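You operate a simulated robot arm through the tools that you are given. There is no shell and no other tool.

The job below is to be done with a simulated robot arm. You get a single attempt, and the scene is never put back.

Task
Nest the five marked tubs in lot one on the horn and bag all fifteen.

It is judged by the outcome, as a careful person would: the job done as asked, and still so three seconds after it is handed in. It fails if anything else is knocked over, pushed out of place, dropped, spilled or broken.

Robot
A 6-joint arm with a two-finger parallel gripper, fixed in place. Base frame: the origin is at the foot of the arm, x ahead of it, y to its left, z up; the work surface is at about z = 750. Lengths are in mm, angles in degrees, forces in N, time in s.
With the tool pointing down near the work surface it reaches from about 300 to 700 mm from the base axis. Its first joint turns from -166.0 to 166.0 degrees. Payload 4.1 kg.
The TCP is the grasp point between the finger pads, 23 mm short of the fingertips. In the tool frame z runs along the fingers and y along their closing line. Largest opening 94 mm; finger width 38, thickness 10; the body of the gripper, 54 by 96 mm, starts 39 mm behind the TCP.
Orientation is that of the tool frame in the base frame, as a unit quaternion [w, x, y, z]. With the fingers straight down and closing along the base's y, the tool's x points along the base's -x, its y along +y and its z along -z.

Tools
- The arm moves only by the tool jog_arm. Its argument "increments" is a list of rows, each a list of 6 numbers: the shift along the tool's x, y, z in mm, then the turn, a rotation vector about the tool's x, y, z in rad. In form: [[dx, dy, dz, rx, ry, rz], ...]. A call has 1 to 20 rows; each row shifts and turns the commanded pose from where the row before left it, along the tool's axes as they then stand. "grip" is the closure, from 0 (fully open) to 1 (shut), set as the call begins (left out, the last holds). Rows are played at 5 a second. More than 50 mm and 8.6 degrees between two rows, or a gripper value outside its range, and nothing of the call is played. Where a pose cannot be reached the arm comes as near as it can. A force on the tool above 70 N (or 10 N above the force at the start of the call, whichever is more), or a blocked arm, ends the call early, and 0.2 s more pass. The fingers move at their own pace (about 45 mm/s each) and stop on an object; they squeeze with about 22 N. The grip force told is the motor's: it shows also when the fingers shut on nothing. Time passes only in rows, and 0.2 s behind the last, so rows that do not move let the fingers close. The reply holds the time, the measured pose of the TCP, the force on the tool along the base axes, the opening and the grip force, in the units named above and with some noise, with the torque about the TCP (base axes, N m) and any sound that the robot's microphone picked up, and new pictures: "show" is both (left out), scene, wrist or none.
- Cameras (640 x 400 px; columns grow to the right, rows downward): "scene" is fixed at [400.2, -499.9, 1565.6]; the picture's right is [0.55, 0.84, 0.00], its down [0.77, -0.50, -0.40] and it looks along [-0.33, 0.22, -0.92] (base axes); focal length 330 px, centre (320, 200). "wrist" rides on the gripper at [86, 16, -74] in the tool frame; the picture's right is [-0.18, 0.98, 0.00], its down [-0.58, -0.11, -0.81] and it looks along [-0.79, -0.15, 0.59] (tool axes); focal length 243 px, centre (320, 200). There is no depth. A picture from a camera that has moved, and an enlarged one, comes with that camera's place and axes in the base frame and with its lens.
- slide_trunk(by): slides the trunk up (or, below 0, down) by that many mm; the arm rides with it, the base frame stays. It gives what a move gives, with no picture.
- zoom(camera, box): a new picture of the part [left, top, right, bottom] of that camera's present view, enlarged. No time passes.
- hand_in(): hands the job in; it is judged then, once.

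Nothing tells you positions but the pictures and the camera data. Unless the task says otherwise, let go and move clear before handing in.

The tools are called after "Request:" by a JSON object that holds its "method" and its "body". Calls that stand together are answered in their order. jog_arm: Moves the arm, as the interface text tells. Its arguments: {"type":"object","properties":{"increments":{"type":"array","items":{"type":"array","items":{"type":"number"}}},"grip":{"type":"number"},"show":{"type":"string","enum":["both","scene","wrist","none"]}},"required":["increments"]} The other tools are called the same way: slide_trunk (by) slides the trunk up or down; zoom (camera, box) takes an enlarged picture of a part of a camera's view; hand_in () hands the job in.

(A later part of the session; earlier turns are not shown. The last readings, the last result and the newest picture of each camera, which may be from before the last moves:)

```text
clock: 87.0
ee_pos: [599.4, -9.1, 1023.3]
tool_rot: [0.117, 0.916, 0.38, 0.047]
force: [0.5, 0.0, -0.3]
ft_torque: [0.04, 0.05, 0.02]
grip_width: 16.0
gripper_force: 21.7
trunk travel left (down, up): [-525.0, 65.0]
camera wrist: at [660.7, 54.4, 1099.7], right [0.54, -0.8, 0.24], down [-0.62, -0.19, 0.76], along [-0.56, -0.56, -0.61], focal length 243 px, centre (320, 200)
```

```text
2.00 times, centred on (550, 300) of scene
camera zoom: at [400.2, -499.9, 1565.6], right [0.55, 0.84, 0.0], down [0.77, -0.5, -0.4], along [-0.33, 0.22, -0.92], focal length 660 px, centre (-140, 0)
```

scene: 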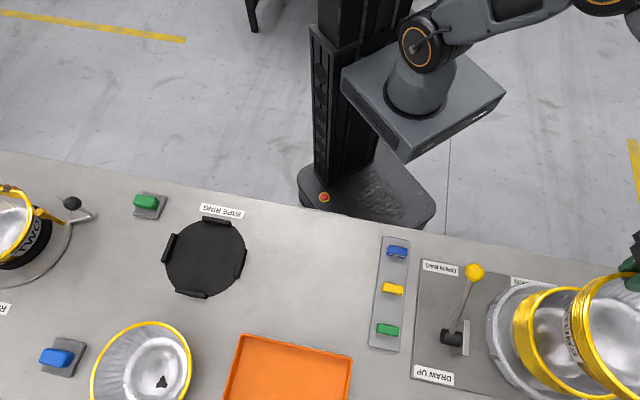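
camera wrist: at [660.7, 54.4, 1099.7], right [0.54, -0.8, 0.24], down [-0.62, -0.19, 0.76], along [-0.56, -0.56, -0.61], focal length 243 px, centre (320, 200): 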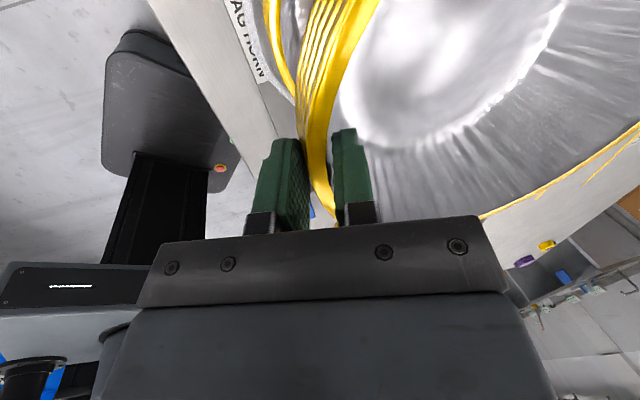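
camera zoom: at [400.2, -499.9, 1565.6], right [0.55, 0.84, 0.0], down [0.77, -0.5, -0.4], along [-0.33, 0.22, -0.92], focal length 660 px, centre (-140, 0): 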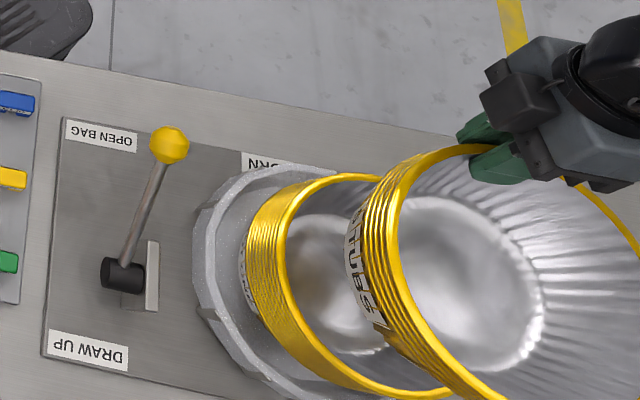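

Request:
{"method": "jog_arm", "body": {"increments": [[0, -4.9, 19.4, 0, 0, 0], [0, -4.9, 19.4, 0, 0, 0], [0, -2.5, 9.7, 0, 0, 0], [0, 0, 0, 0, 0, 0]]}}

Request:
{"method": "zoom", "body": {"camera": "scene", "box": [460, 200, 640, 400]}}

Request:
{"method": "zoom", "body": {"camera": "wrist", "box": [200, 0, 440, 160]}}

```text
clock: 88.0
ee_pos: [600.4, -9.7, 974.8]
tool_rot: [0.116, 0.917, 0.38, 0.047]
force: [0.1, 0.4, -1.3]
ft_torque: [0.04, 0.07, -0.01]
grip_width: 16.1
gripper_force: 21.5
trunk travel left (down, up): [-525.0, 65.0]
camera wrist: at [661.1, 54.4, 1050.1], right [0.54, -0.8, 0.24], down [-0.62, -0.19, 0.76], along [-0.56, -0.56, -0.61], focal length 243 px, centre (320, 200)
```

scene: 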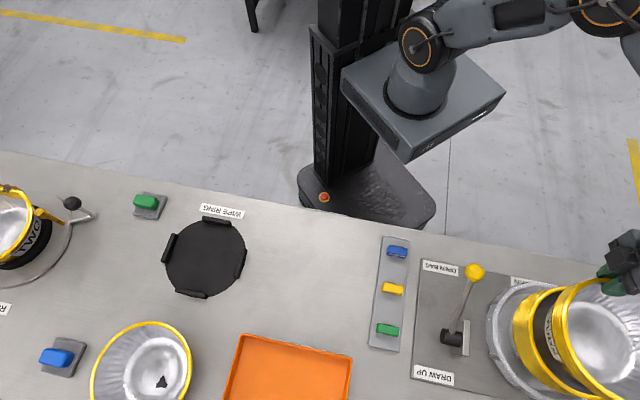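
wrist: 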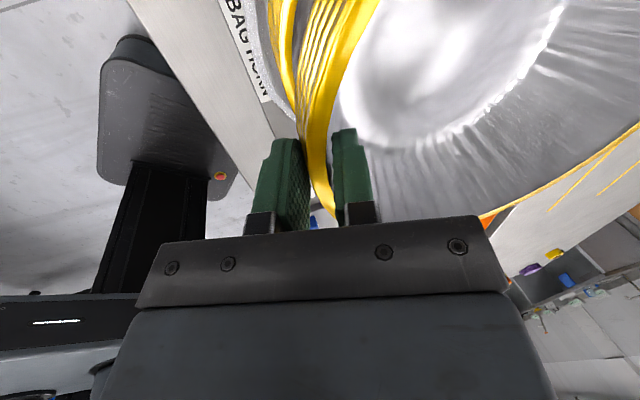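

```text
2.00 times, centred on (550, 300) of scene
camera zoom: at [400.2, -499.9, 1565.6], right [0.55, 0.84, 0.0], down [0.77, -0.5, -0.4], along [-0.33, 0.22, -0.92], focal length 660 px, centre (-140, 0)
```

zoom: 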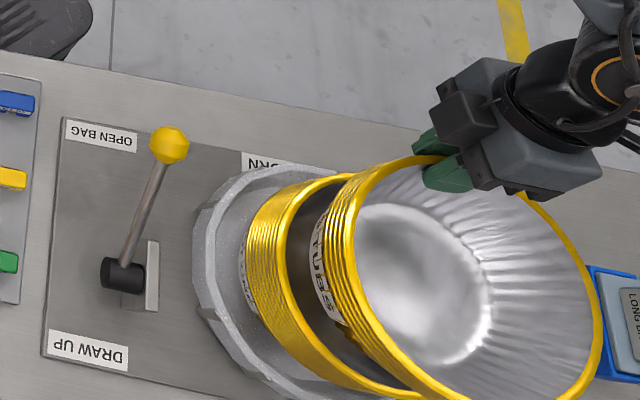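

```text
2.50 times, centred on (320, 80) of wrist
camera zoom: at [661.1, 54.4, 1050.1], right [0.54, -0.8, 0.24], down [-0.62, -0.19, 0.76], along [-0.56, -0.56, -0.61], focal length 606 px, centre (320, 500)
```

zoom: 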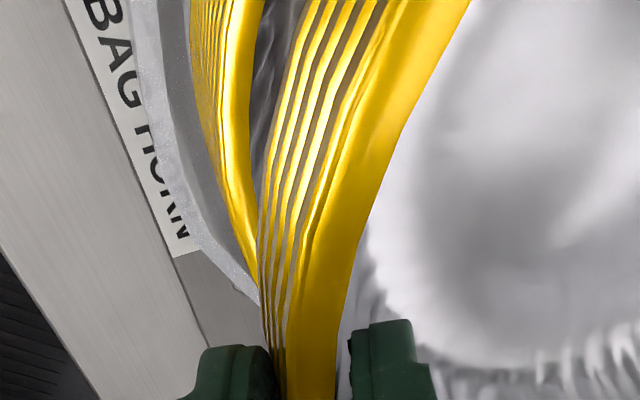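

Alignment is within a couple of millimetres. I'll continue down into lot one.

Request:
{"method": "jog_arm", "body": {"increments": [[0, -2.5, 9.7, 0, 0, 0], [0, -2.5, 9.7, 0, 0, 0], [0, -2.5, 9.7, 0, 0, 0], [0, -2.5, 9.7, 0, 0, 0], [0, 0, 0, 0, 0, 0]]}}

Request:
{"method": "zoom", "body": {"camera": "scene", "box": [460, 200, 640, 400]}}

Request:
{"method": "zoom", "body": {"camera": "wrist", "box": [200, 0, 440, 160]}}

```text
clock: 89.2
ee_pos: [600.5, -9.7, 933.9]
tool_rot: [0.116, 0.916, 0.38, 0.046]
force: [-0.5, 0.5, -0.7]
ft_torque: [0.07, 0.08, 0.01]
grip_width: 16.2
gripper_force: 21.8
trunk travel left (down, up): [-525.0, 65.0]
camera wrist: at [661.1, 54.5, 1010.4], right [0.54, -0.8, 0.24], down [-0.63, -0.19, 0.76], along [-0.56, -0.56, -0.61], focal length 243 px, centre (320, 200)
```

scene: 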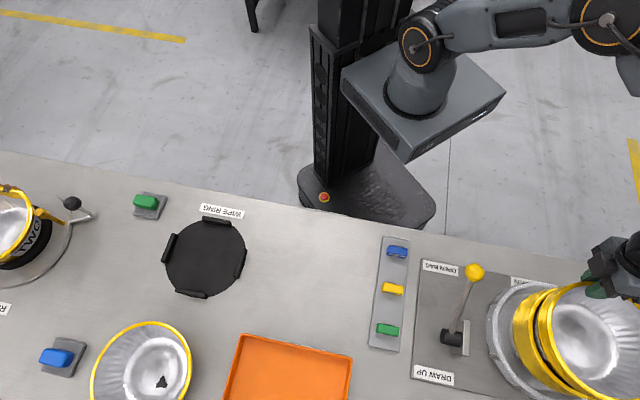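
wrist: 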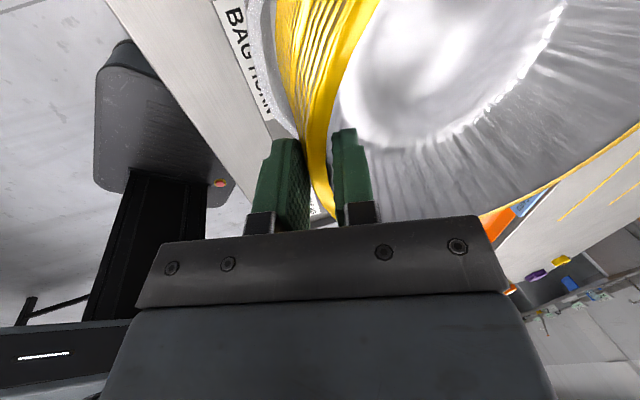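

```text
2.00 times, centred on (550, 300) of scene
camera zoom: at [400.2, -499.9, 1565.6], right [0.55, 0.84, 0.0], down [0.77, -0.5, -0.4], along [-0.33, 0.22, -0.92], focal length 660 px, centre (-140, 0)
```

zoom: 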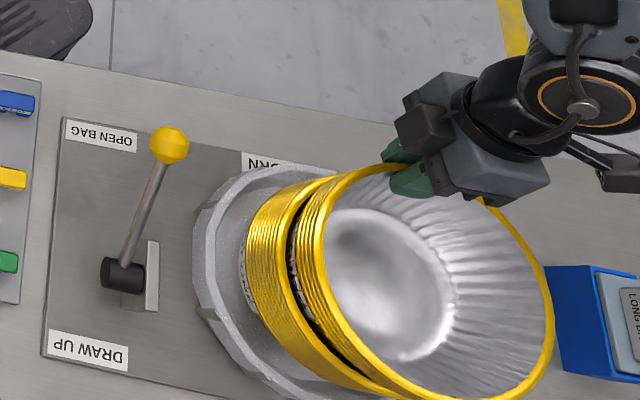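

```text
2.50 times, centred on (320, 80) of wrist
camera zoom: at [661.1, 54.5, 1010.4], right [0.54, -0.8, 0.24], down [-0.63, -0.19, 0.76], along [-0.56, -0.56, -0.61], focal length 606 px, centre (320, 500)
```

zoom: 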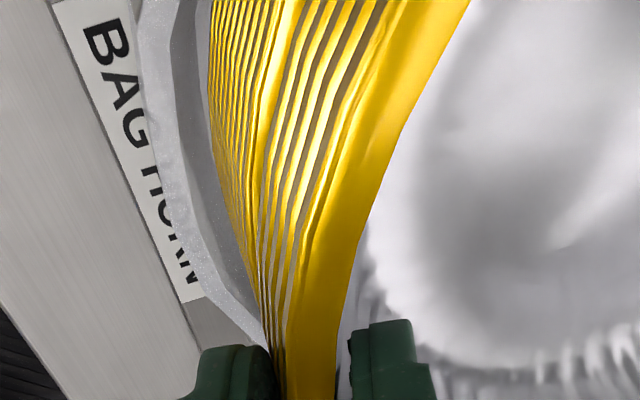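

Request:
{"method": "jog_arm", "body": {"increments": [[0, -1.2, 4.85, 0, 0, 0], [0, -1.2, 4.85, 0, 0, 0], [0, -1.2, 4.85, 0, 0, 0], [0, 0, 0, 0, 0, 0]], "show": "none"}}

Request:
{"method": "jog_arm", "body": {"increments": [[0, -0.75, 2.9, 0, 0, 0], [0, 0, 0, 0, 0, 0]], "show": "none"}}

Request:
{"method": "jog_arm", "body": {"increments": [[0, -0.75, 2.9, 0, 0, 0], [0, 0, 0, 0, 0, 0]], "show": "wrist"}}

Request:
{"method": "zoom", "body": {"camera": "scene", "box": [490, 270, 640, 400]}}

```text
clock: 90.2
ee_pos: [600.3, -8.8, 918.7]
tool_rot: [0.117, 0.917, 0.379, 0.046]
force: [-0.7, 0.4, -0.3]
ft_torque: [0.04, 0.03, 0.01]
grip_width: 16.3
gripper_force: 21.9
trunk travel left (down, up): [-525.0, 65.0]
```

```text
clock: 90.8
ee_pos: [600.9, -9.2, 916.3]
tool_rot: [0.116, 0.916, 0.381, 0.047]
force: [0.3, 0.1, -0.9]
ft_torque: [0.04, 0.04, 0.02]
grip_width: 16.0
gripper_force: 22.2
trunk travel left (down, up): [-525.0, 65.0]
```

```text
clock: 91.4
ee_pos: [599.1, -10.7, 913.7]
tool_rot: [0.117, 0.917, 0.38, 0.047]
force: [-0.1, -0.2, -1.3]
ft_torque: [0.09, 0.04, 0.01]
grip_width: 16.4
gripper_force: 21.9
trunk travel left (down, up): [-525.0, 65.0]
camera wrist: at [659.8, 53.6, 989.6], right [0.54, -0.8, 0.24], down [-0.62, -0.19, 0.76], along [-0.56, -0.56, -0.61], focal length 243 px, centre (320, 200)
```

wrist: 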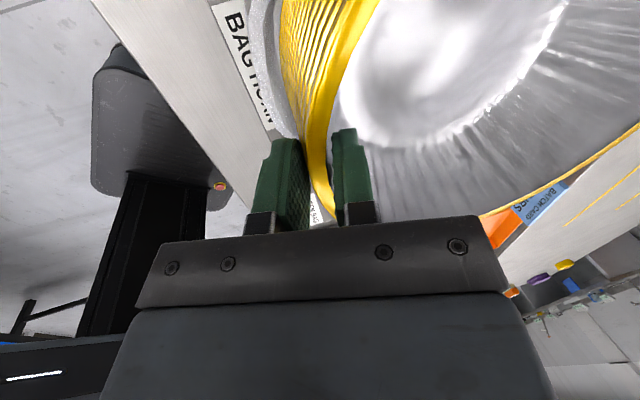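

```text
3.08 times, centred on (565, 335) of scene
camera zoom: at [400.2, -499.9, 1565.6], right [0.55, 0.84, 0.0], down [0.77, -0.5, -0.4], along [-0.33, 0.22, -0.92], focal length 1016 px, centre (-434, -215)
```

zoom: 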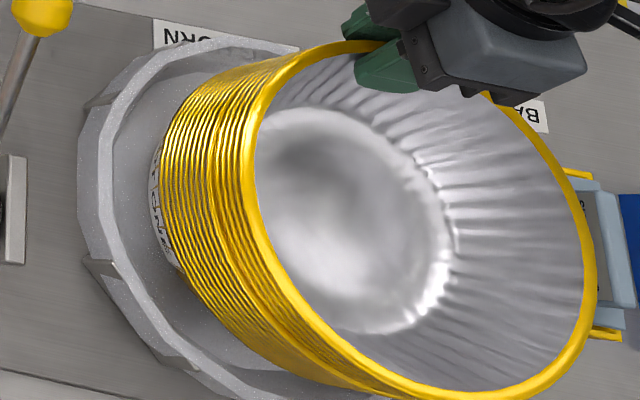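

It's nearly home. I'll continue in small steps until I feel contact.

Request:
{"method": "jog_arm", "body": {"increments": [[0, -0.5, 1.95, 0, 0, 0], [0, 0, 0, 0, 0, 0]], "show": "none"}}

Request:
{"method": "jog_arm", "body": {"increments": [[0, -0.5, 1.95, 0, 0, 0], [0, 0, 0, 0, 0, 0]], "show": "none"}}

Request:
{"method": "jog_arm", "body": {"increments": [[0, -0.5, 1.95, 0, 0, 0], [0, 0, 0, 0, 0, 0]], "show": "none"}}

```text
clock: 92.0
ee_pos: [599.3, -10.6, 912.1]
tool_rot: [0.117, 0.917, 0.379, 0.046]
force: [-0.7, -0.8, 4.7]
ft_torque: [0.0, 0.14, -0.02]
grip_width: 16.3
gripper_force: 21.8
trunk travel left (down, up): [-525.0, 65.0]
```

```text
clock: 92.6
ee_pos: [599.4, -9.3, 912.0]
tool_rot: [0.117, 0.917, 0.379, 0.047]
force: [-4.5, 1.2, 21.7]
ft_torque: [-0.25, 0.4, -0.12]
grip_width: 16.1
gripper_force: 21.6
trunk travel left (down, up): [-525.0, 65.0]
```

```text
clock: 93.2
ee_pos: [599.8, -10.2, 909.8]
tool_rot: [0.117, 0.916, 0.379, 0.048]
force: [-2.3, 3.1, 24.0]
ft_torque: [0.14, -0.08, 0.01]
grip_width: 16.8
gripper_force: 22.0
trunk travel left (down, up): [-525.0, 65.0]
```

Contact came at the expected nested height (rims about 917), so it's fully seated. Relieve, open and lift out.

Request:
{"method": "jog_arm", "body": {"increments": [[0, 0.5, -1.95, 0, 0, 0], [0, 0, 0, 0, 0, 0]], "show": "none"}}

Request:
{"method": "jog_arm", "body": {"increments": [[0, 0, 0, 0, 0, 0], [0, 0, 0, 0, 0, 0], [0, 0, 0, 0, 0, 0], [0, 0, 0, 0, 0, 0]], "grip": 0.5, "show": "wrist"}}

Request:
{"method": "jog_arm", "body": {"increments": [[0, 2.5, -9.7, 0, 0, 0], [0, 4.9, -19.4, 0, 0, 0], [0, 7.4, -29, 0, 0, 0], [0, 9.9, -38.8, 0, 0, 0], [0, 9.9, -38.8, 0, 0, 0], [0, 0, 0, 0.125, 0, 0], [0, 0, 0, 0.125, 0, 0]]}}

Request:
{"method": "zoom", "body": {"camera": "scene", "box": [460, 250, 640, 400]}}

```text
clock: 93.8
ee_pos: [599.2, -10.2, 908.9]
tool_rot: [0.116, 0.917, 0.379, 0.046]
force: [1.1, 3.4, 12.2]
ft_torque: [0.36, -0.33, 0.09]
grip_width: 16.6
gripper_force: 22.2
trunk travel left (down, up): [-525.0, 65.0]
```

```text
clock: 94.8
ee_pos: [600.3, -10.6, 910.2]
tool_rot: [0.116, 0.916, 0.38, 0.047]
force: [0.7, -0.5, 0.3]
ft_torque: [0.03, -0.01, -0.04]
grip_width: 47.0
gripper_force: 0.1
trunk travel left (down, up): [-525.0, 65.0]
camera wrist: at [660.3, 54.1, 985.3], right [0.54, -0.8, 0.24], down [-0.62, -0.19, 0.76], along [-0.56, -0.56, -0.61], focal length 243 px, centre (320, 200)
```

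wrist: 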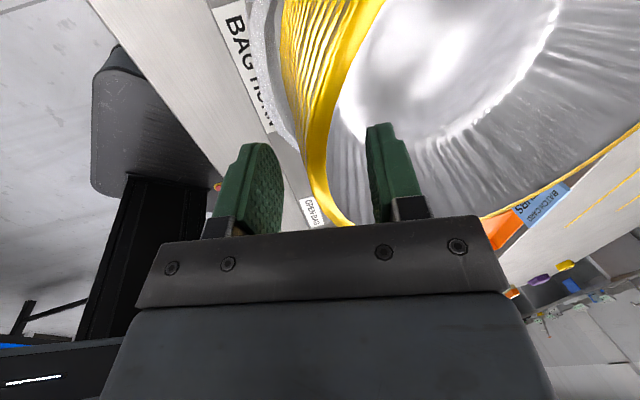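

```text
clock: 96.4
ee_pos: [599.7, -9.1, 1050.5]
tool_rot: [0.0, 0.924, 0.382, -0.002]
force: [-0.5, 0.2, -0.1]
ft_torque: [-0.02, -0.01, -0.01]
grip_width: 46.9
gripper_force: 0.0
trunk travel left (down, up): [-525.0, 65.0]
camera wrist: at [674.0, 41.1, 1125.1], right [0.57, -0.82, 0.0], down [-0.49, -0.33, 0.81], along [-0.67, -0.46, -0.59], focal length 243 px, centre (320, 200)
```

scene: 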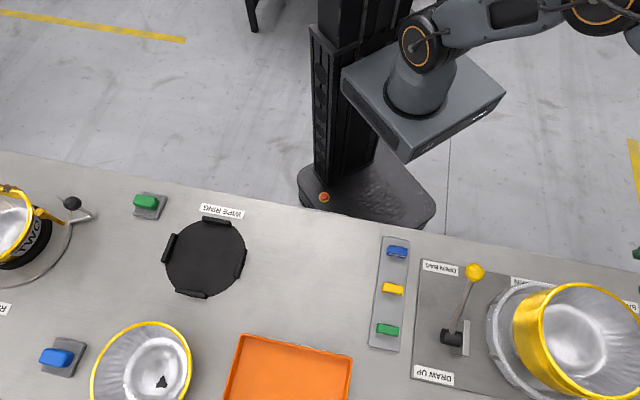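
wrist: 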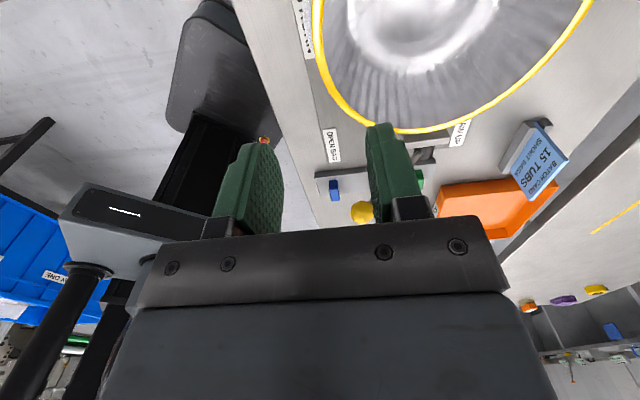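

```text
2.67 times, centred on (550, 325) of scene
camera zoom: at [400.2, -499.9, 1565.6], right [0.55, 0.84, 0.0], down [0.77, -0.5, -0.4], along [-0.33, 0.22, -0.92], focal length 881 px, centre (-293, -133)
```

zoom: 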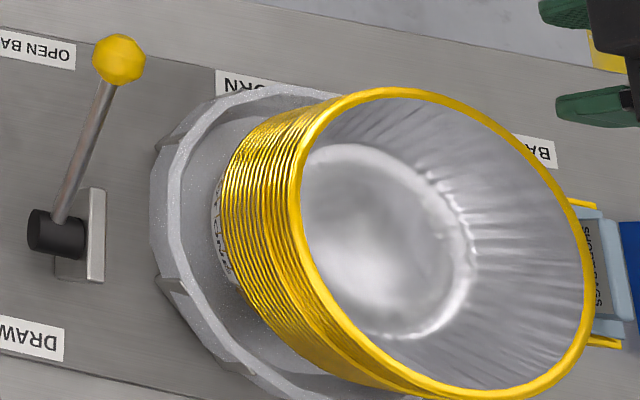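

All fifteen are nested in the bag. Next is DRAW UP. I'll close the fingers, move to the robot side of the lever and turn the wrist so the camera side faces away from the bag.

Request:
{"method": "jog_arm", "body": {"increments": [[-37.7, -2.9, 0, 0, 0, 0], [-37.7, -2.9, 0, 0, 0, 0], [-37.7, -2.9, 0, 0, 0, 0], [-37.7, -2.9, 0, 0, 0, 0], [-37.7, -2.9, 0, 0, 0, 0], [-37.7, -2.9, 0, 0, 0, 0], [0, 0, 0, 0, 0, -0.1428], [0, 0, 0, 0, 0, -0.1428], [0, 0, 0, 0, 0, -0.1428], [0, 0, 0, 0, 0, -0.1428], [0, 0, 0, 0, 0, -0.1428], [0, 0, 0, 0, 0, -0.1428], [0, 0, 0, 0, 0, -0.1428], [0, 0, 0, 0, 0, -0.1428], [0, 0, 0, 0, 0, -0.1428], [0, 0, 0, 0, 0, -0.1428], [0, 0, 0, 0, 0, -0.1428], [0, 0, 0, 0, 0, -0.1428]], "grip": 1, "show": "none"}}

Request:
{"method": "jog_arm", "body": {"increments": [[0, 0, 0, 0, 0, -0.1428], [0, 0, 0, 0, 0, -0.1428], [0, 0, 0, 0, 0, -0.1428], [0, 0, 0, 0, 0, -0.1428], [0, 0, 0, 0, 0, -0.1428], [0, 0, 0, 0, 0, -0.1428], [0, 0, 0, 0, 0, -0.1428], [0, 0, 0, 0, 0, -0.1428], [0, 0, 0, 0, 0, -0.1428], [0, 0, 0, 0, 0, -0.1428], [0, 0, 0, 0, 0, 0]]}}

```text
clock: 100.2
ee_pos: [428.3, -156.5, 1050.9]
tool_rot: [-0.001, 0.314, 0.949, -0.002]
force: [0.0, 0.8, 0.1]
ft_torque: [0.04, 0.0, 0.0]
grip_width: 0.0
gripper_force: 22.2
trunk travel left (down, up): [-525.0, 65.0]
```

```text
clock: 102.6
ee_pos: [427.4, -155.9, 1050.0]
tool_rot: [-0.001, -0.384, 0.923, -0.001]
force: [-0.4, -0.1, -0.2]
ft_torque: [-0.03, -0.04, 0.02]
grip_width: 0.0
gripper_force: 21.8
trunk travel left (down, up): [-525.0, 65.0]
camera wrist: at [356.3, -205.3, 1125.2], right [-0.57, 0.82, 0.0], down [0.49, 0.34, 0.8], along [0.66, 0.45, -0.59], focal length 243 px, centre (320, 200)
```

scene: 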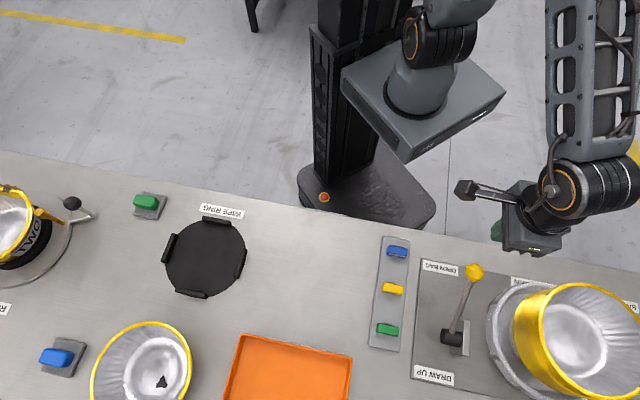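
wrist: 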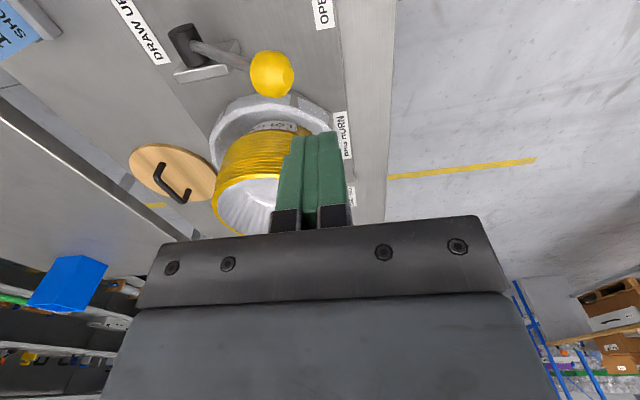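

Request:
{"method": "zoom", "body": {"camera": "wrist", "box": [150, 20, 400, 240]}}

Request:
{"method": "jog_arm", "body": {"increments": [[0, 0, 45, 0, 0, 0], [0, 0, 45, 0, 0, 0], [0, 0, 35, 0, 0, 0], [0, -12, 0, 0, 0, 0], [0, -10, -8.6, 0, 0, 0], [0, -10, -7.4, 0, 0, 0], [0, -10, -6.2, 0, 0, 0], [0, -10, -5.4, 0, 0, 0], [0, -10, -4.6, 0, 0, 0], [0, -10, -3.8, 0, 0, 0]]}}

```text
1.82 times, centred on (275, 130) of wrist
camera zoom: at [356.3, -205.3, 1125.2], right [-0.57, 0.82, 0.0], down [0.49, 0.34, 0.8], along [0.66, 0.45, -0.59], focal length 441 px, centre (402, 327)
```

zoom: 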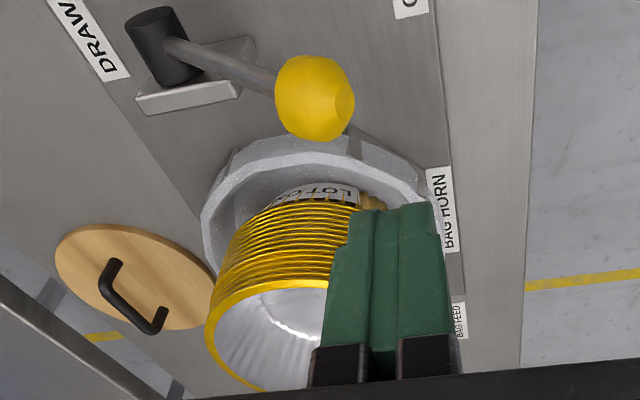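

```text
clock: 104.8
ee_pos: [478.6, -207.9, 960.7]
tool_rot: [-0.001, -0.382, 0.924, -0.002]
force: [-0.7, -0.2, 1.3]
ft_torque: [0.01, -0.04, 0.05]
grip_width: 0.0
gripper_force: 22.0
trunk travel left (down, up): [-525.0, 65.0]
camera wrist: at [407.2, -256.6, 1035.8], right [-0.56, 0.83, 0.0], down [0.49, 0.34, 0.8], along [0.66, 0.45, -0.59], focal length 243 px, centre (320, 200)
```

scene: 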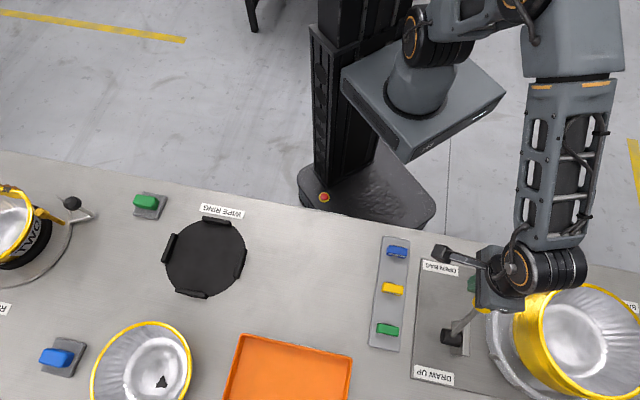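
wrist: 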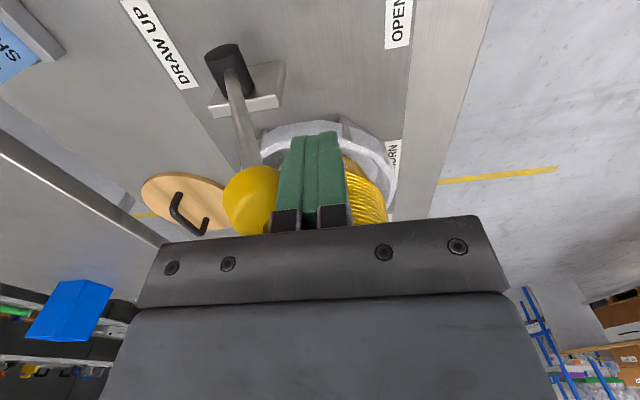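

The lever is following. I'll push it through to DRAW UP.

Request:
{"method": "jog_arm", "body": {"increments": [[0, -10, -3.1, 0, 0, 0], [0, -10, -2.4, 0, 0, 0], [0, -10, -1.7, 0, 0, 0], [0, -10, -1.3, 0, 0, 0], [0, -10, -0.7, 0, 0, 0], [0, -10, 0, 0, 0, 0], [0, -10, 0, 0, 0, 0]]}}

```text
clock: 106.4
ee_pos: [528.5, -258.1, 969.8]
tool_rot: [-0.002, -0.382, 0.924, -0.001]
force: [0.0, 0.5, 0.1]
ft_torque: [-0.02, -0.01, 0.02]
grip_width: 0.0
gripper_force: 22.1
trunk travel left (down, up): [-525.0, 65.0]
camera wrist: at [456.7, -306.6, 1045.2], right [-0.56, 0.83, 0.0], down [0.49, 0.34, 0.8], along [0.66, 0.45, -0.59], focal length 243 px, centre (320, 200)
```

scene: 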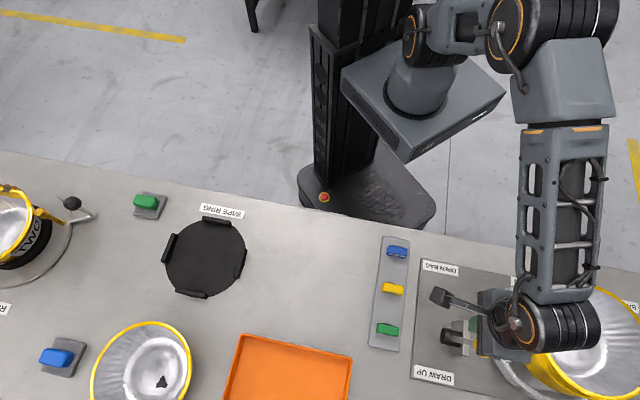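
wrist: 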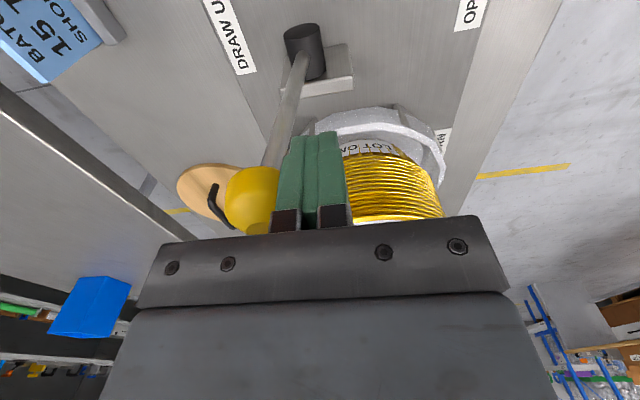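

Request:
{"method": "jog_arm", "body": {"increments": [[0, -10, 0.7, 0, 0, 0], [0, -10, 1.3, 0, 0, 0], [0, -10, 1.7, 0, 0, 0]]}}

```text
clock: 107.2
ee_pos: [548.4, -277.6, 966.3]
tool_rot: [-0.002, -0.383, 0.924, -0.001]
force: [-5.0, 4.5, 1.4]
ft_torque: [-0.05, -0.09, 0.01]
grip_width: 0.0
gripper_force: 22.1
trunk travel left (down, up): [-525.0, 65.0]
camera wrist: at [476.5, -325.6, 1041.3], right [-0.56, 0.83, 0.0], down [0.49, 0.34, 0.8], along [0.66, 0.45, -0.6], focal length 243 px, centre (320, 200)
```

scene: 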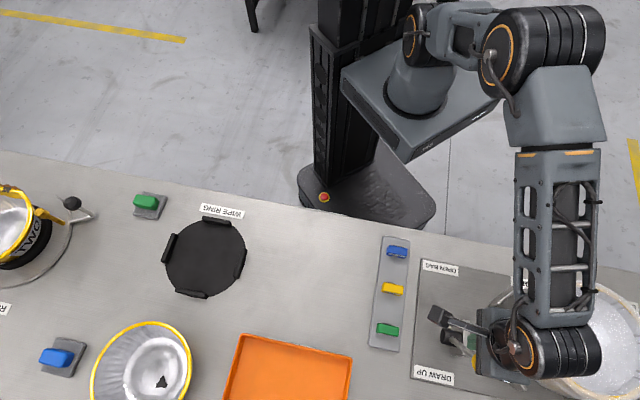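
wrist: 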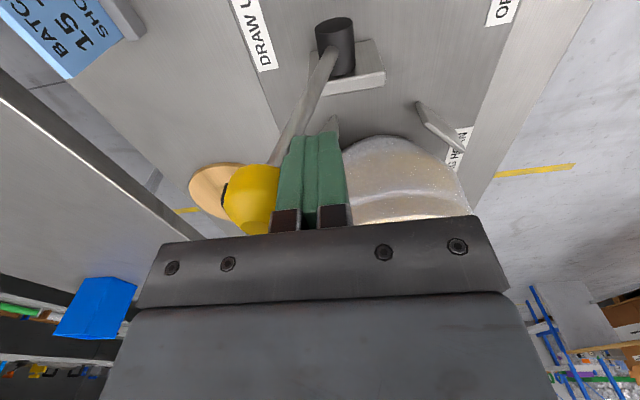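

The bag has drawn up around the stack. I'll back off from the lever and lift clear to look at the neck.

Request:
{"method": "jog_arm", "body": {"increments": [[0, 10, 0, 0, 0, 0], [0, 15, 0, 0, 0, 0], [0, 15, -30, 0, 0, 0], [0, 0, -45, 0, 0, 0], [0, 0, -45, 0, 0, 0], [40, 20, -10, 0, 0, 0], [45, 20, 0, 0, 0, 0], [45, 0, 0, 0, 0, 0]]}}

Request:
{"method": "zoom", "body": {"camera": "scene", "box": [400, 240, 640, 400]}}

Request:
{"method": "zoom", "body": {"camera": "wrist", "box": [100, 0, 500, 240]}}

```text
clock: 109.0
ee_pos: [400.1, -313.9, 1096.8]
tool_rot: [-0.001, -0.382, 0.924, -0.001]
force: [0.2, 0.1, -0.2]
ft_torque: [-0.01, 0.01, -0.01]
grip_width: 0.0
gripper_force: 21.7
trunk travel left (down, up): [-525.0, 65.0]
camera wrist: at [327.8, -362.5, 1171.6], right [-0.56, 0.83, 0.0], down [0.49, 0.34, 0.8], along [0.66, 0.45, -0.59], focal length 243 px, centre (320, 200)
```

scene: 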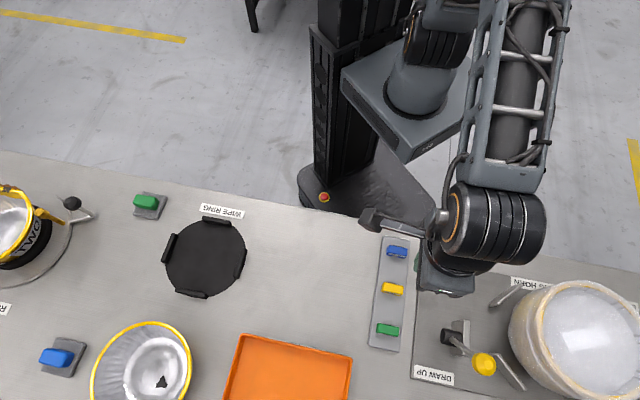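
wrist: 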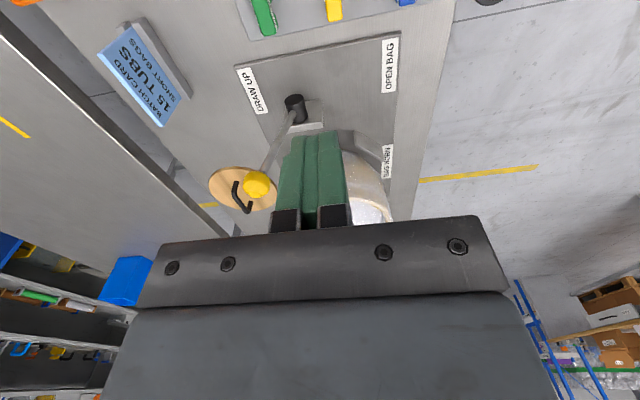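

```text
2.50 times, centred on (520, 320) of scene
camera zoom: at [400.2, -499.9, 1565.6], right [0.55, 0.84, 0.0], down [0.77, -0.5, -0.4], along [-0.33, 0.22, -0.92], focal length 826 px, centre (-180, -100)
```

zoom: 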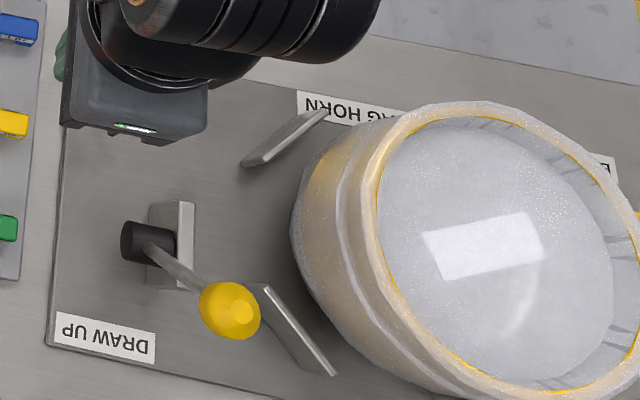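

```text
1.60 times, centred on (300, 120) of wrist
camera zoom: at [327.8, -362.5, 1171.6], right [-0.56, 0.83, 0.0], down [0.49, 0.34, 0.8], along [0.66, 0.45, -0.59], focal length 388 px, centre (352, 328)
```

zoom: 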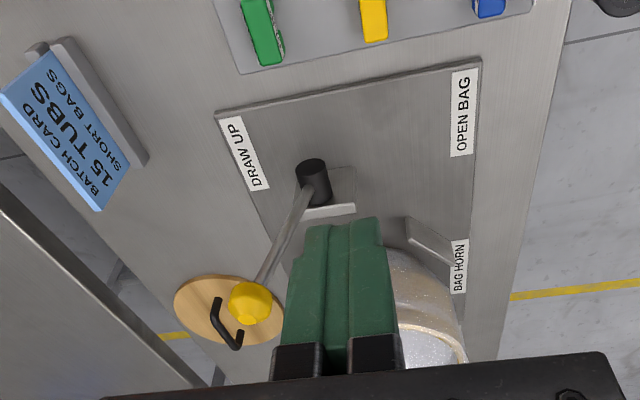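

Request:
{"method": "jog_arm", "body": {"increments": [[-45, -20, -5, 0, 0, 0], [-45, 45, 0, 0, 0, 0], [-45, 45, 0, 0, 0, 0], [-30, 30, 0, 0, 0, 0]], "grip": 0}}

```text
refused: row 2 steps farther than a row can; nothing moved
```

Request:
{"method": "jog_arm", "body": {"increments": [[-30, 30, -5, 0, 0, 0], [-30, 30, -5, 0, 0, 0], [-40, 20, 0, 0, 0, 0], [-40, 0, 0, 0, 0, 0], [-40, 0, 0, 0, 0, 0]], "grip": 0}}

Request:
{"method": "zoom", "body": {"camera": "wrist", "box": [150, 0, 450, 240]}}

```text
clock: 110.2
ee_pos: [474.8, -130.0, 1106.7]
tool_rot: [-0.002, -0.382, 0.924, -0.001]
force: [0.4, 0.1, 0.0]
ft_torque: [0.01, 0.01, 0.02]
grip_width: 94.1
gripper_force: 0.0
trunk travel left (down, up): [-525.0, 65.0]
camera wrist: at [401.7, -178.1, 1182.1], right [-0.56, 0.83, 0.0], down [0.49, 0.34, 0.8], along [0.66, 0.45, -0.6], focal length 243 px, centre (320, 200)
```

scene: 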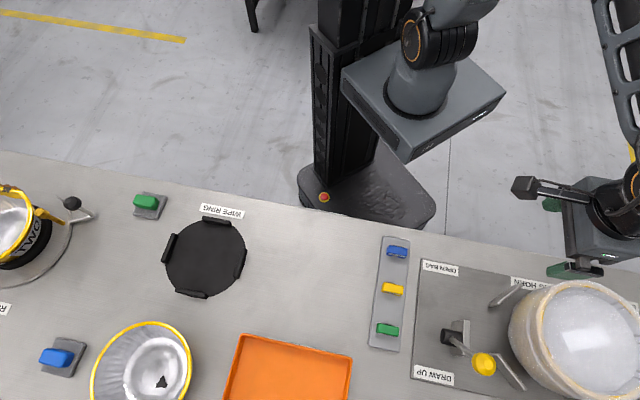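
wrist: 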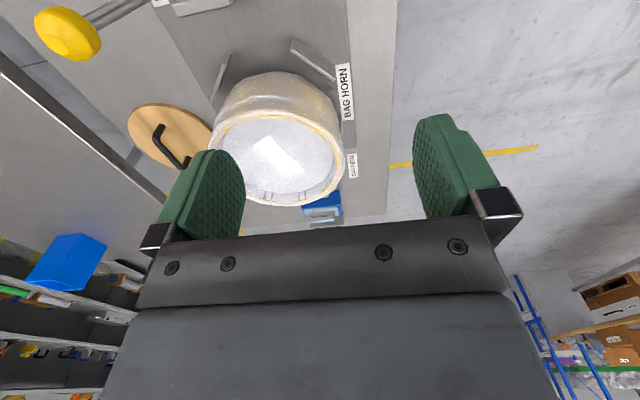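

```text
1.67 times, centred on (300, 120) of wrist
camera zoom: at [401.7, -178.1, 1182.1], right [-0.56, 0.83, 0.0], down [0.49, 0.34, 0.8], along [0.66, 0.45, -0.6], focal length 404 px, centre (353, 333)
```

zoom: 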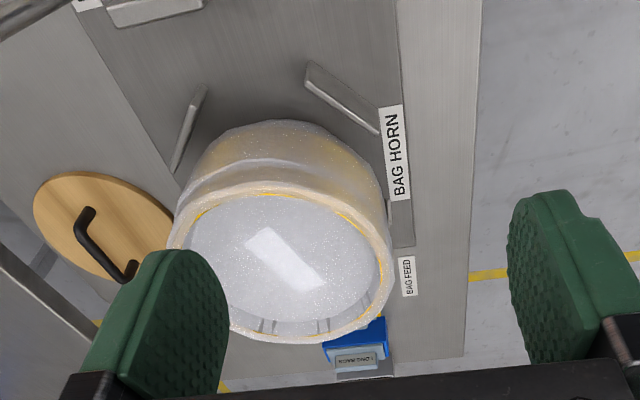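

Request:
{"method": "zoom", "body": {"camera": "wrist", "box": [200, 60, 360, 220]}}

Request:
{"method": "zoom", "body": {"camera": "scene", "box": [500, 270, 640, 400]}}

```text
2.50 times, centred on (280, 140) of wrist
camera zoom: at [401.7, -178.1, 1182.1], right [-0.56, 0.83, 0.0], down [0.49, 0.34, 0.8], along [0.66, 0.45, -0.6], focal length 606 px, centre (420, 350)
```

zoom: 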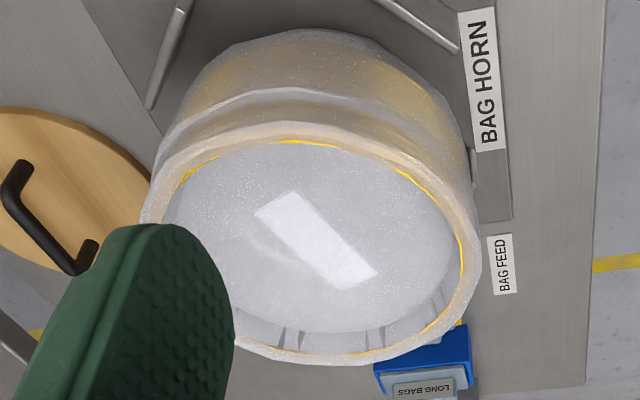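

```text
3.08 times, centred on (570, 335) of scene
camera zoom: at [400.2, -499.9, 1565.6], right [0.55, 0.84, 0.0], down [0.77, -0.5, -0.4], along [-0.33, 0.22, -0.92], focal length 1016 px, centre (-449, -215)
```

zoom: 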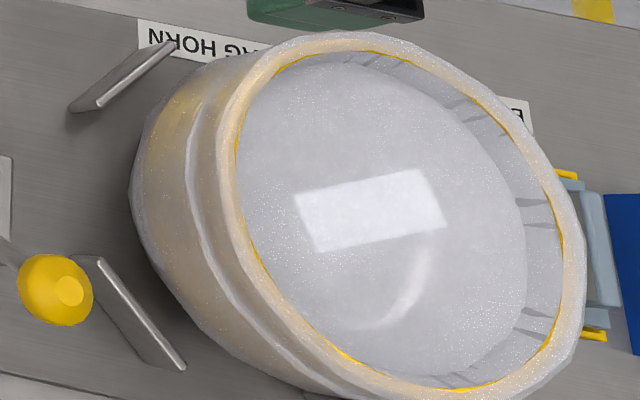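

The bag is drawn over the rim with a flat film on top and a white rectangular patch in the middle. I need to see where the clip belongs, so I'll view it from the robot side.

Request:
{"method": "jog_arm", "body": {"increments": [[-39, 14, 0, 0, 0, 0], [-39, 14, 0, 0, 0, 0], [-39, 14, 0, 0, 0, 0], [-39, 14, 0, 0, 0, 0], [0, 0, 15, 0, 0, 0.1428], [0, 0, 15, 0, 0, 0.1428], [0, 0, 15, 0, 0, 0.1428], [0, 0, 15, 0, 0, 0.1428], [0, 0, 0, 0, 0, 0.1428], [0, 0, 0, 0, 0, 0.1428], [0, 0, 0, 0, 0, 0.1428], [0, 0, 0, 0, 0, 0.1428], [0, 0, 0, 0, 0, 0.1428], [0, 0, 0, 0, 0, 0.1428], [0, 0, 0, 0, 0, 0.1428]], "show": "wrist"}}

Request:
{"method": "zoom", "body": {"camera": "wrist", "box": [180, 0, 460, 240]}}

```text
clock: 113.4
ee_pos: [542.5, 19.8, 1047.4]
tool_rot: [0.0, 0.385, 0.923, -0.002]
force: [0.2, 0.1, -0.4]
ft_torque: [0.01, -0.02, 0.0]
grip_width: 94.1
gripper_force: 0.1
trunk travel left (down, up): [-525.0, 65.0]
camera wrist: at [494.2, 93.7, 1120.6], right [0.83, 0.56, 0.0], down [0.33, -0.49, 0.81], along [0.45, -0.67, -0.59], focal length 243 px, centre (320, 200)
```

wrist: 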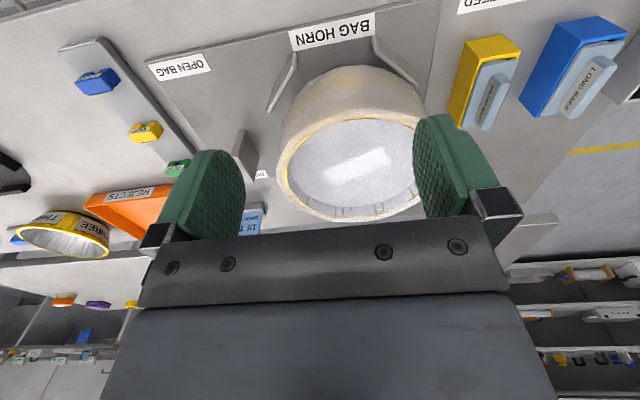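

```text
1.67 times, centred on (320, 120) of wrist
camera zoom: at [494.2, 93.7, 1120.6], right [0.83, 0.56, 0.0], down [0.33, -0.49, 0.81], along [0.45, -0.67, -0.59], focal length 404 px, centre (320, 333)
```

zoom: 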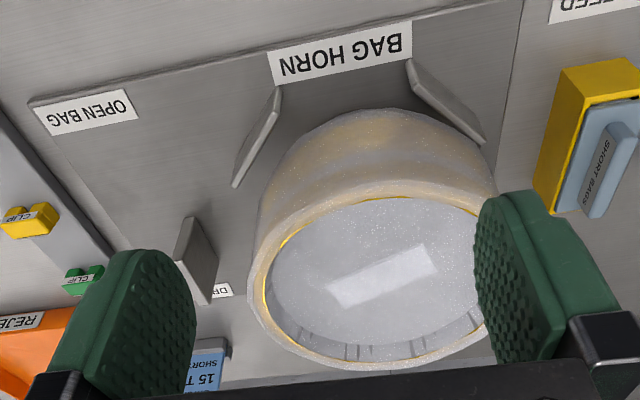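

Request:
{"method": "zoom", "body": {"camera": "wrist", "box": [300, 110, 420, 210]}}

Request:
{"method": "zoom", "body": {"camera": "wrist", "box": [280, 60, 430, 160]}}

Request:
{"method": "zoom", "body": {"camera": "scene", "box": [540, 285, 620, 345]}}

```text
4.00 times, centred on (360, 160) of wrist
camera zoom: at [494.2, 93.7, 1120.6], right [0.83, 0.56, 0.0], down [0.33, -0.49, 0.81], along [0.45, -0.67, -0.59], focal length 970 px, centre (160, 360)
```

zoom: 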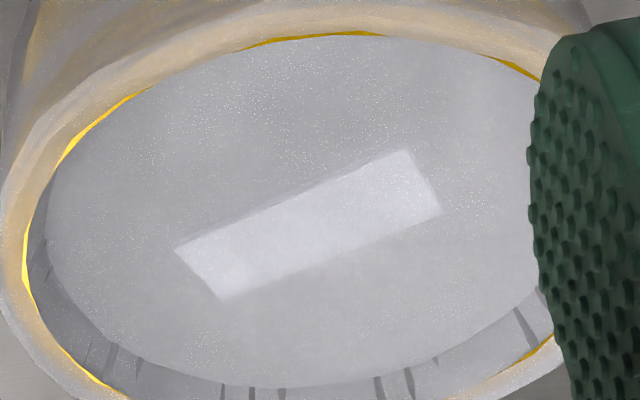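

```text
4.00 times, centred on (355, 110) of wrist
camera zoom: at [494.2, 93.7, 1120.6], right [0.83, 0.56, 0.0], down [0.33, -0.49, 0.81], along [0.45, -0.67, -0.59], focal length 970 px, centre (180, 560)
```

zoom: 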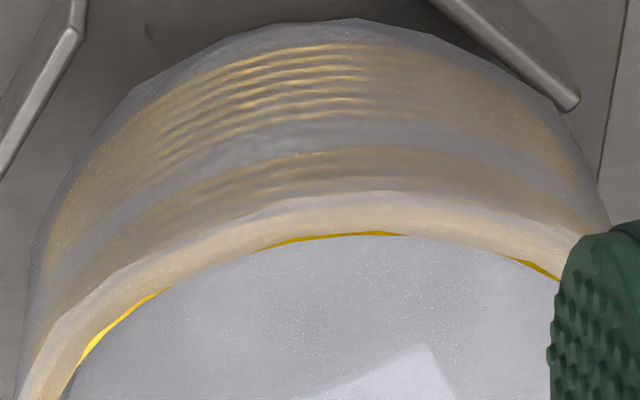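

```text
6.67 times, centred on (580, 315) of scene
camera zoom: at [400.2, -499.9, 1565.6], right [0.55, 0.84, 0.0], down [0.77, -0.5, -0.4], along [-0.33, 0.22, -0.92], focal length 2201 px, centre (-1413, -567)
```

zoom: 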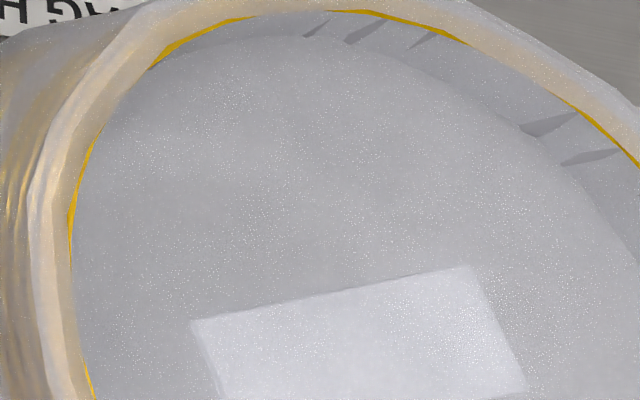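

The film top sits at about z 889 with the patch centred at (668, -77), which I take to be the closure spot for a clip. Before picking one, I'll move over the clip rack and check the batch card again for any clip colour hint.

Request:
{"method": "jog_arm", "body": {"increments": [[-15, -41, 0, 0, 0, 0], [-15, -41, 0, 0, 0, 0], [-15, -41, 0, 0, 0, 0], [-15, -41, 0, 0, 0, 0], [-15, -41, 0, 0, 0, 0], [-15, -41, 0, 0, 0, 0], [-15, -41, 0, 0, 0, 0], [-14, -42, 0, 0, 0, 0], [0, 0, 0, 0, 0, -0.1428], [0, 0, 0, 0, 0, -0.1428], [0, 0, 0, 0, 0, -0.1428], [0, 0, 0, 0, 0, -0.1428], [0, 0, 0, 0, 0, -0.1428], [0, 0, 0, 0, 0, -0.1428], [0, 0, 0, 0, 0, -0.1428], [0, 0, 0, 0, 0, -0.1428], [0, 0, 0, 0, 0, -0.1428], [0, 0, 0, 0, 0, -0.1428], [0, 0, 0, 0, 0, -0.1428]]}}

Request:
{"method": "zoom", "body": {"camera": "wrist", "box": [0, 0, 320, 220]}}

```text
clock: 117.4
ee_pos: [394.4, -297.3, 1047.5]
tool_rot: [-0.001, -0.383, 0.924, -0.001]
force: [-0.2, -0.3, 0.3]
ft_torque: [0.02, 0.01, -0.01]
grip_width: 94.0
gripper_force: 0.1
trunk travel left (down, up): [-525.0, 65.0]
camera wrist: at [322.2, -346.0, 1123.2], right [-0.57, 0.82, 0.0], down [0.49, 0.34, 0.8], along [0.66, 0.45, -0.59], focal length 243 px, centre (320, 200)
```

scene: 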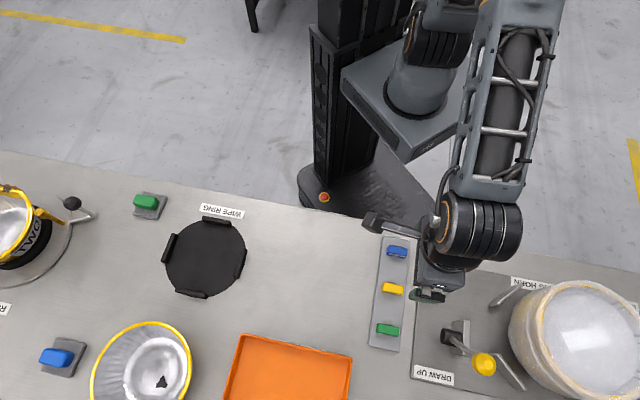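
wrist: 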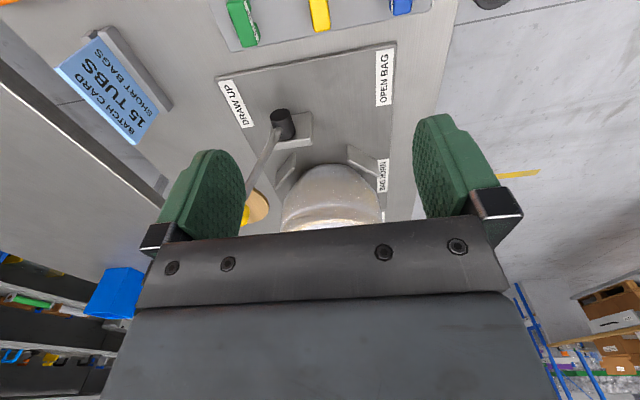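

```text
1.82 times, centred on (160, 110) of wrist
camera zoom: at [322.2, -346.0, 1123.2], right [-0.57, 0.82, 0.0], down [0.49, 0.34, 0.8], along [0.66, 0.45, -0.59], focal length 441 px, centre (611, 364)
```

zoom: 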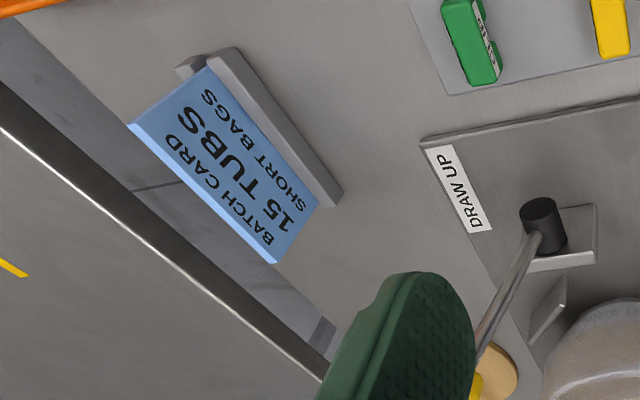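

Request:
{"method": "zoom", "body": {"camera": "scene", "box": [365, 265, 425, 310]}}

Request:
{"method": "zoom", "body": {"camera": "wrist", "box": [290, 0, 350, 40]}}

```text
8.89 times, centred on (395, 288) of scene
camera zoom: at [400.2, -499.9, 1565.6], right [0.55, 0.84, 0.0], down [0.77, -0.5, -0.4], along [-0.33, 0.22, -0.92], focal length 2935 px, centre (-347, -578)
```

zoom: 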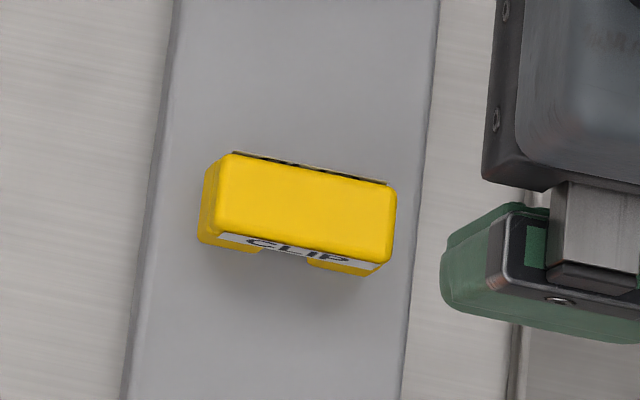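

```text
10.00 times, centred on (320, 20) of wrist
camera zoom: at [322.2, -346.0, 1123.2], right [-0.57, 0.82, 0.0], down [0.49, 0.34, 0.8], along [0.66, 0.45, -0.59], focal length 2426 px, centre (320, 2000)
```

zoom: 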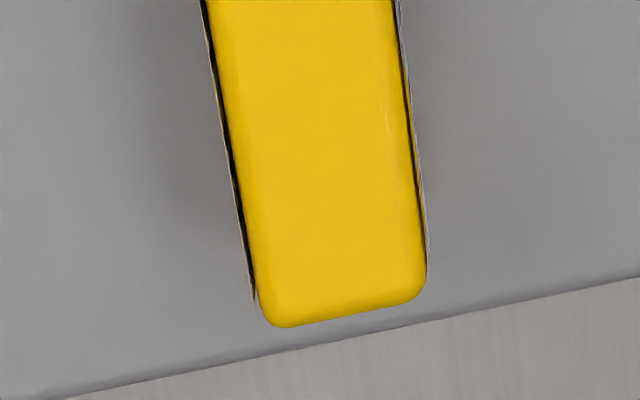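

No colour is specified, so any clip will do. I'll take the middle yellow one, with its top centre at about (397, -299, 799), gripping across its 21 mm width.

Request:
{"method": "jog_arm", "body": {"increments": [[-1, -2.9, 45, 0, 0, 0], [0, 0, 45, 0, 0, 0], [0, 0, 45, 0, 0, 0], [0, 0, 45, 0, 0, 0], [0, 0, 25, 0, 0, 0]], "grip": 0.4}}

Request:
{"method": "zoom", "body": {"camera": "wrist", "box": [220, 60, 420, 220]}}

Request:
{"method": "zoom", "body": {"camera": "scene", "box": [345, 240, 445, 320]}}

```text
clock: 118.6
ee_pos: [396.9, -298.6, 844.2]
tool_rot: [-0.001, -0.383, 0.924, 0.0]
force: [0.4, -0.3, -0.9]
ft_torque: [0.03, -0.02, -0.01]
grip_width: 56.6
gripper_force: 0.0
trunk travel left (down, up): [-525.0, 65.0]
camera wrist: at [325.5, -347.2, 918.3], right [-0.56, 0.83, 0.0], down [0.49, 0.34, 0.8], along [0.66, 0.45, -0.59], focal length 243 px, centre (320, 200)
```

scene: 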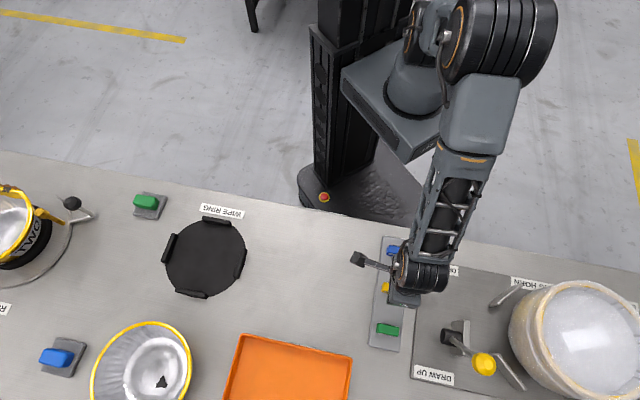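
wrist: 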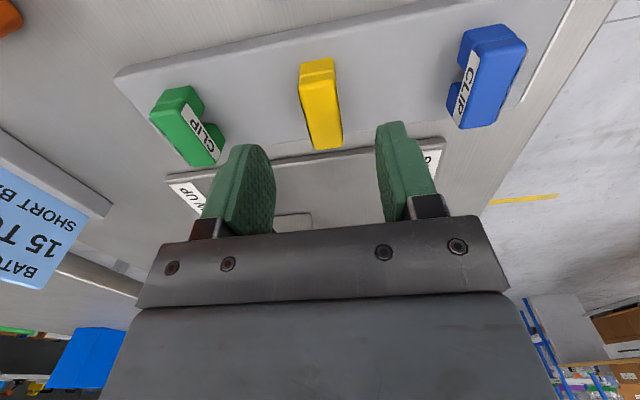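

```text
2.50 times, centred on (320, 140) of wrist
camera zoom: at [325.5, -347.2, 918.3], right [-0.56, 0.83, 0.0], down [0.49, 0.34, 0.8], along [0.66, 0.45, -0.59], focal length 606 px, centre (320, 350)
```

zoom: 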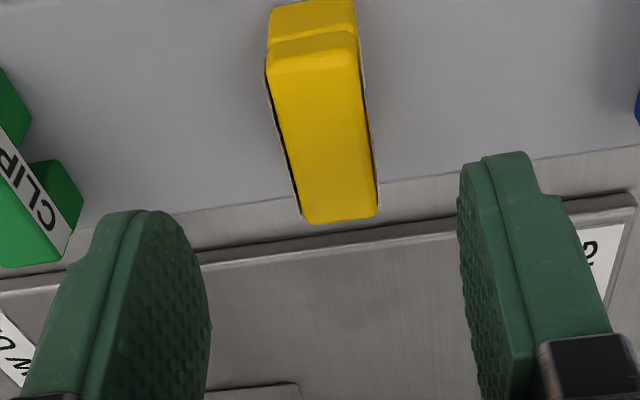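

```text
5.00 times, centred on (395, 280) of scene
camera zoom: at [400.2, -499.9, 1565.6], right [0.55, 0.84, 0.0], down [0.77, -0.5, -0.4], along [-0.33, 0.22, -0.92], focal length 1651 px, centre (-55, -200)
```

zoom: 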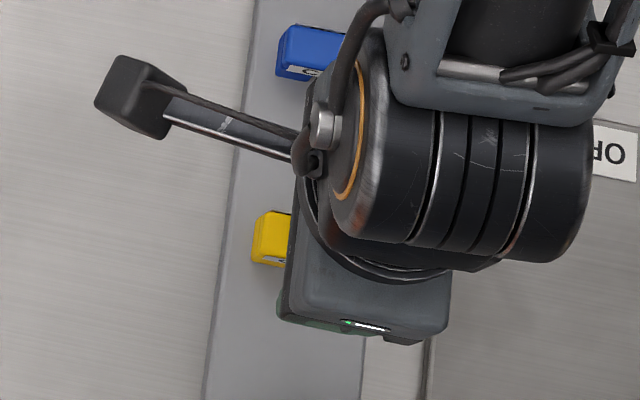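

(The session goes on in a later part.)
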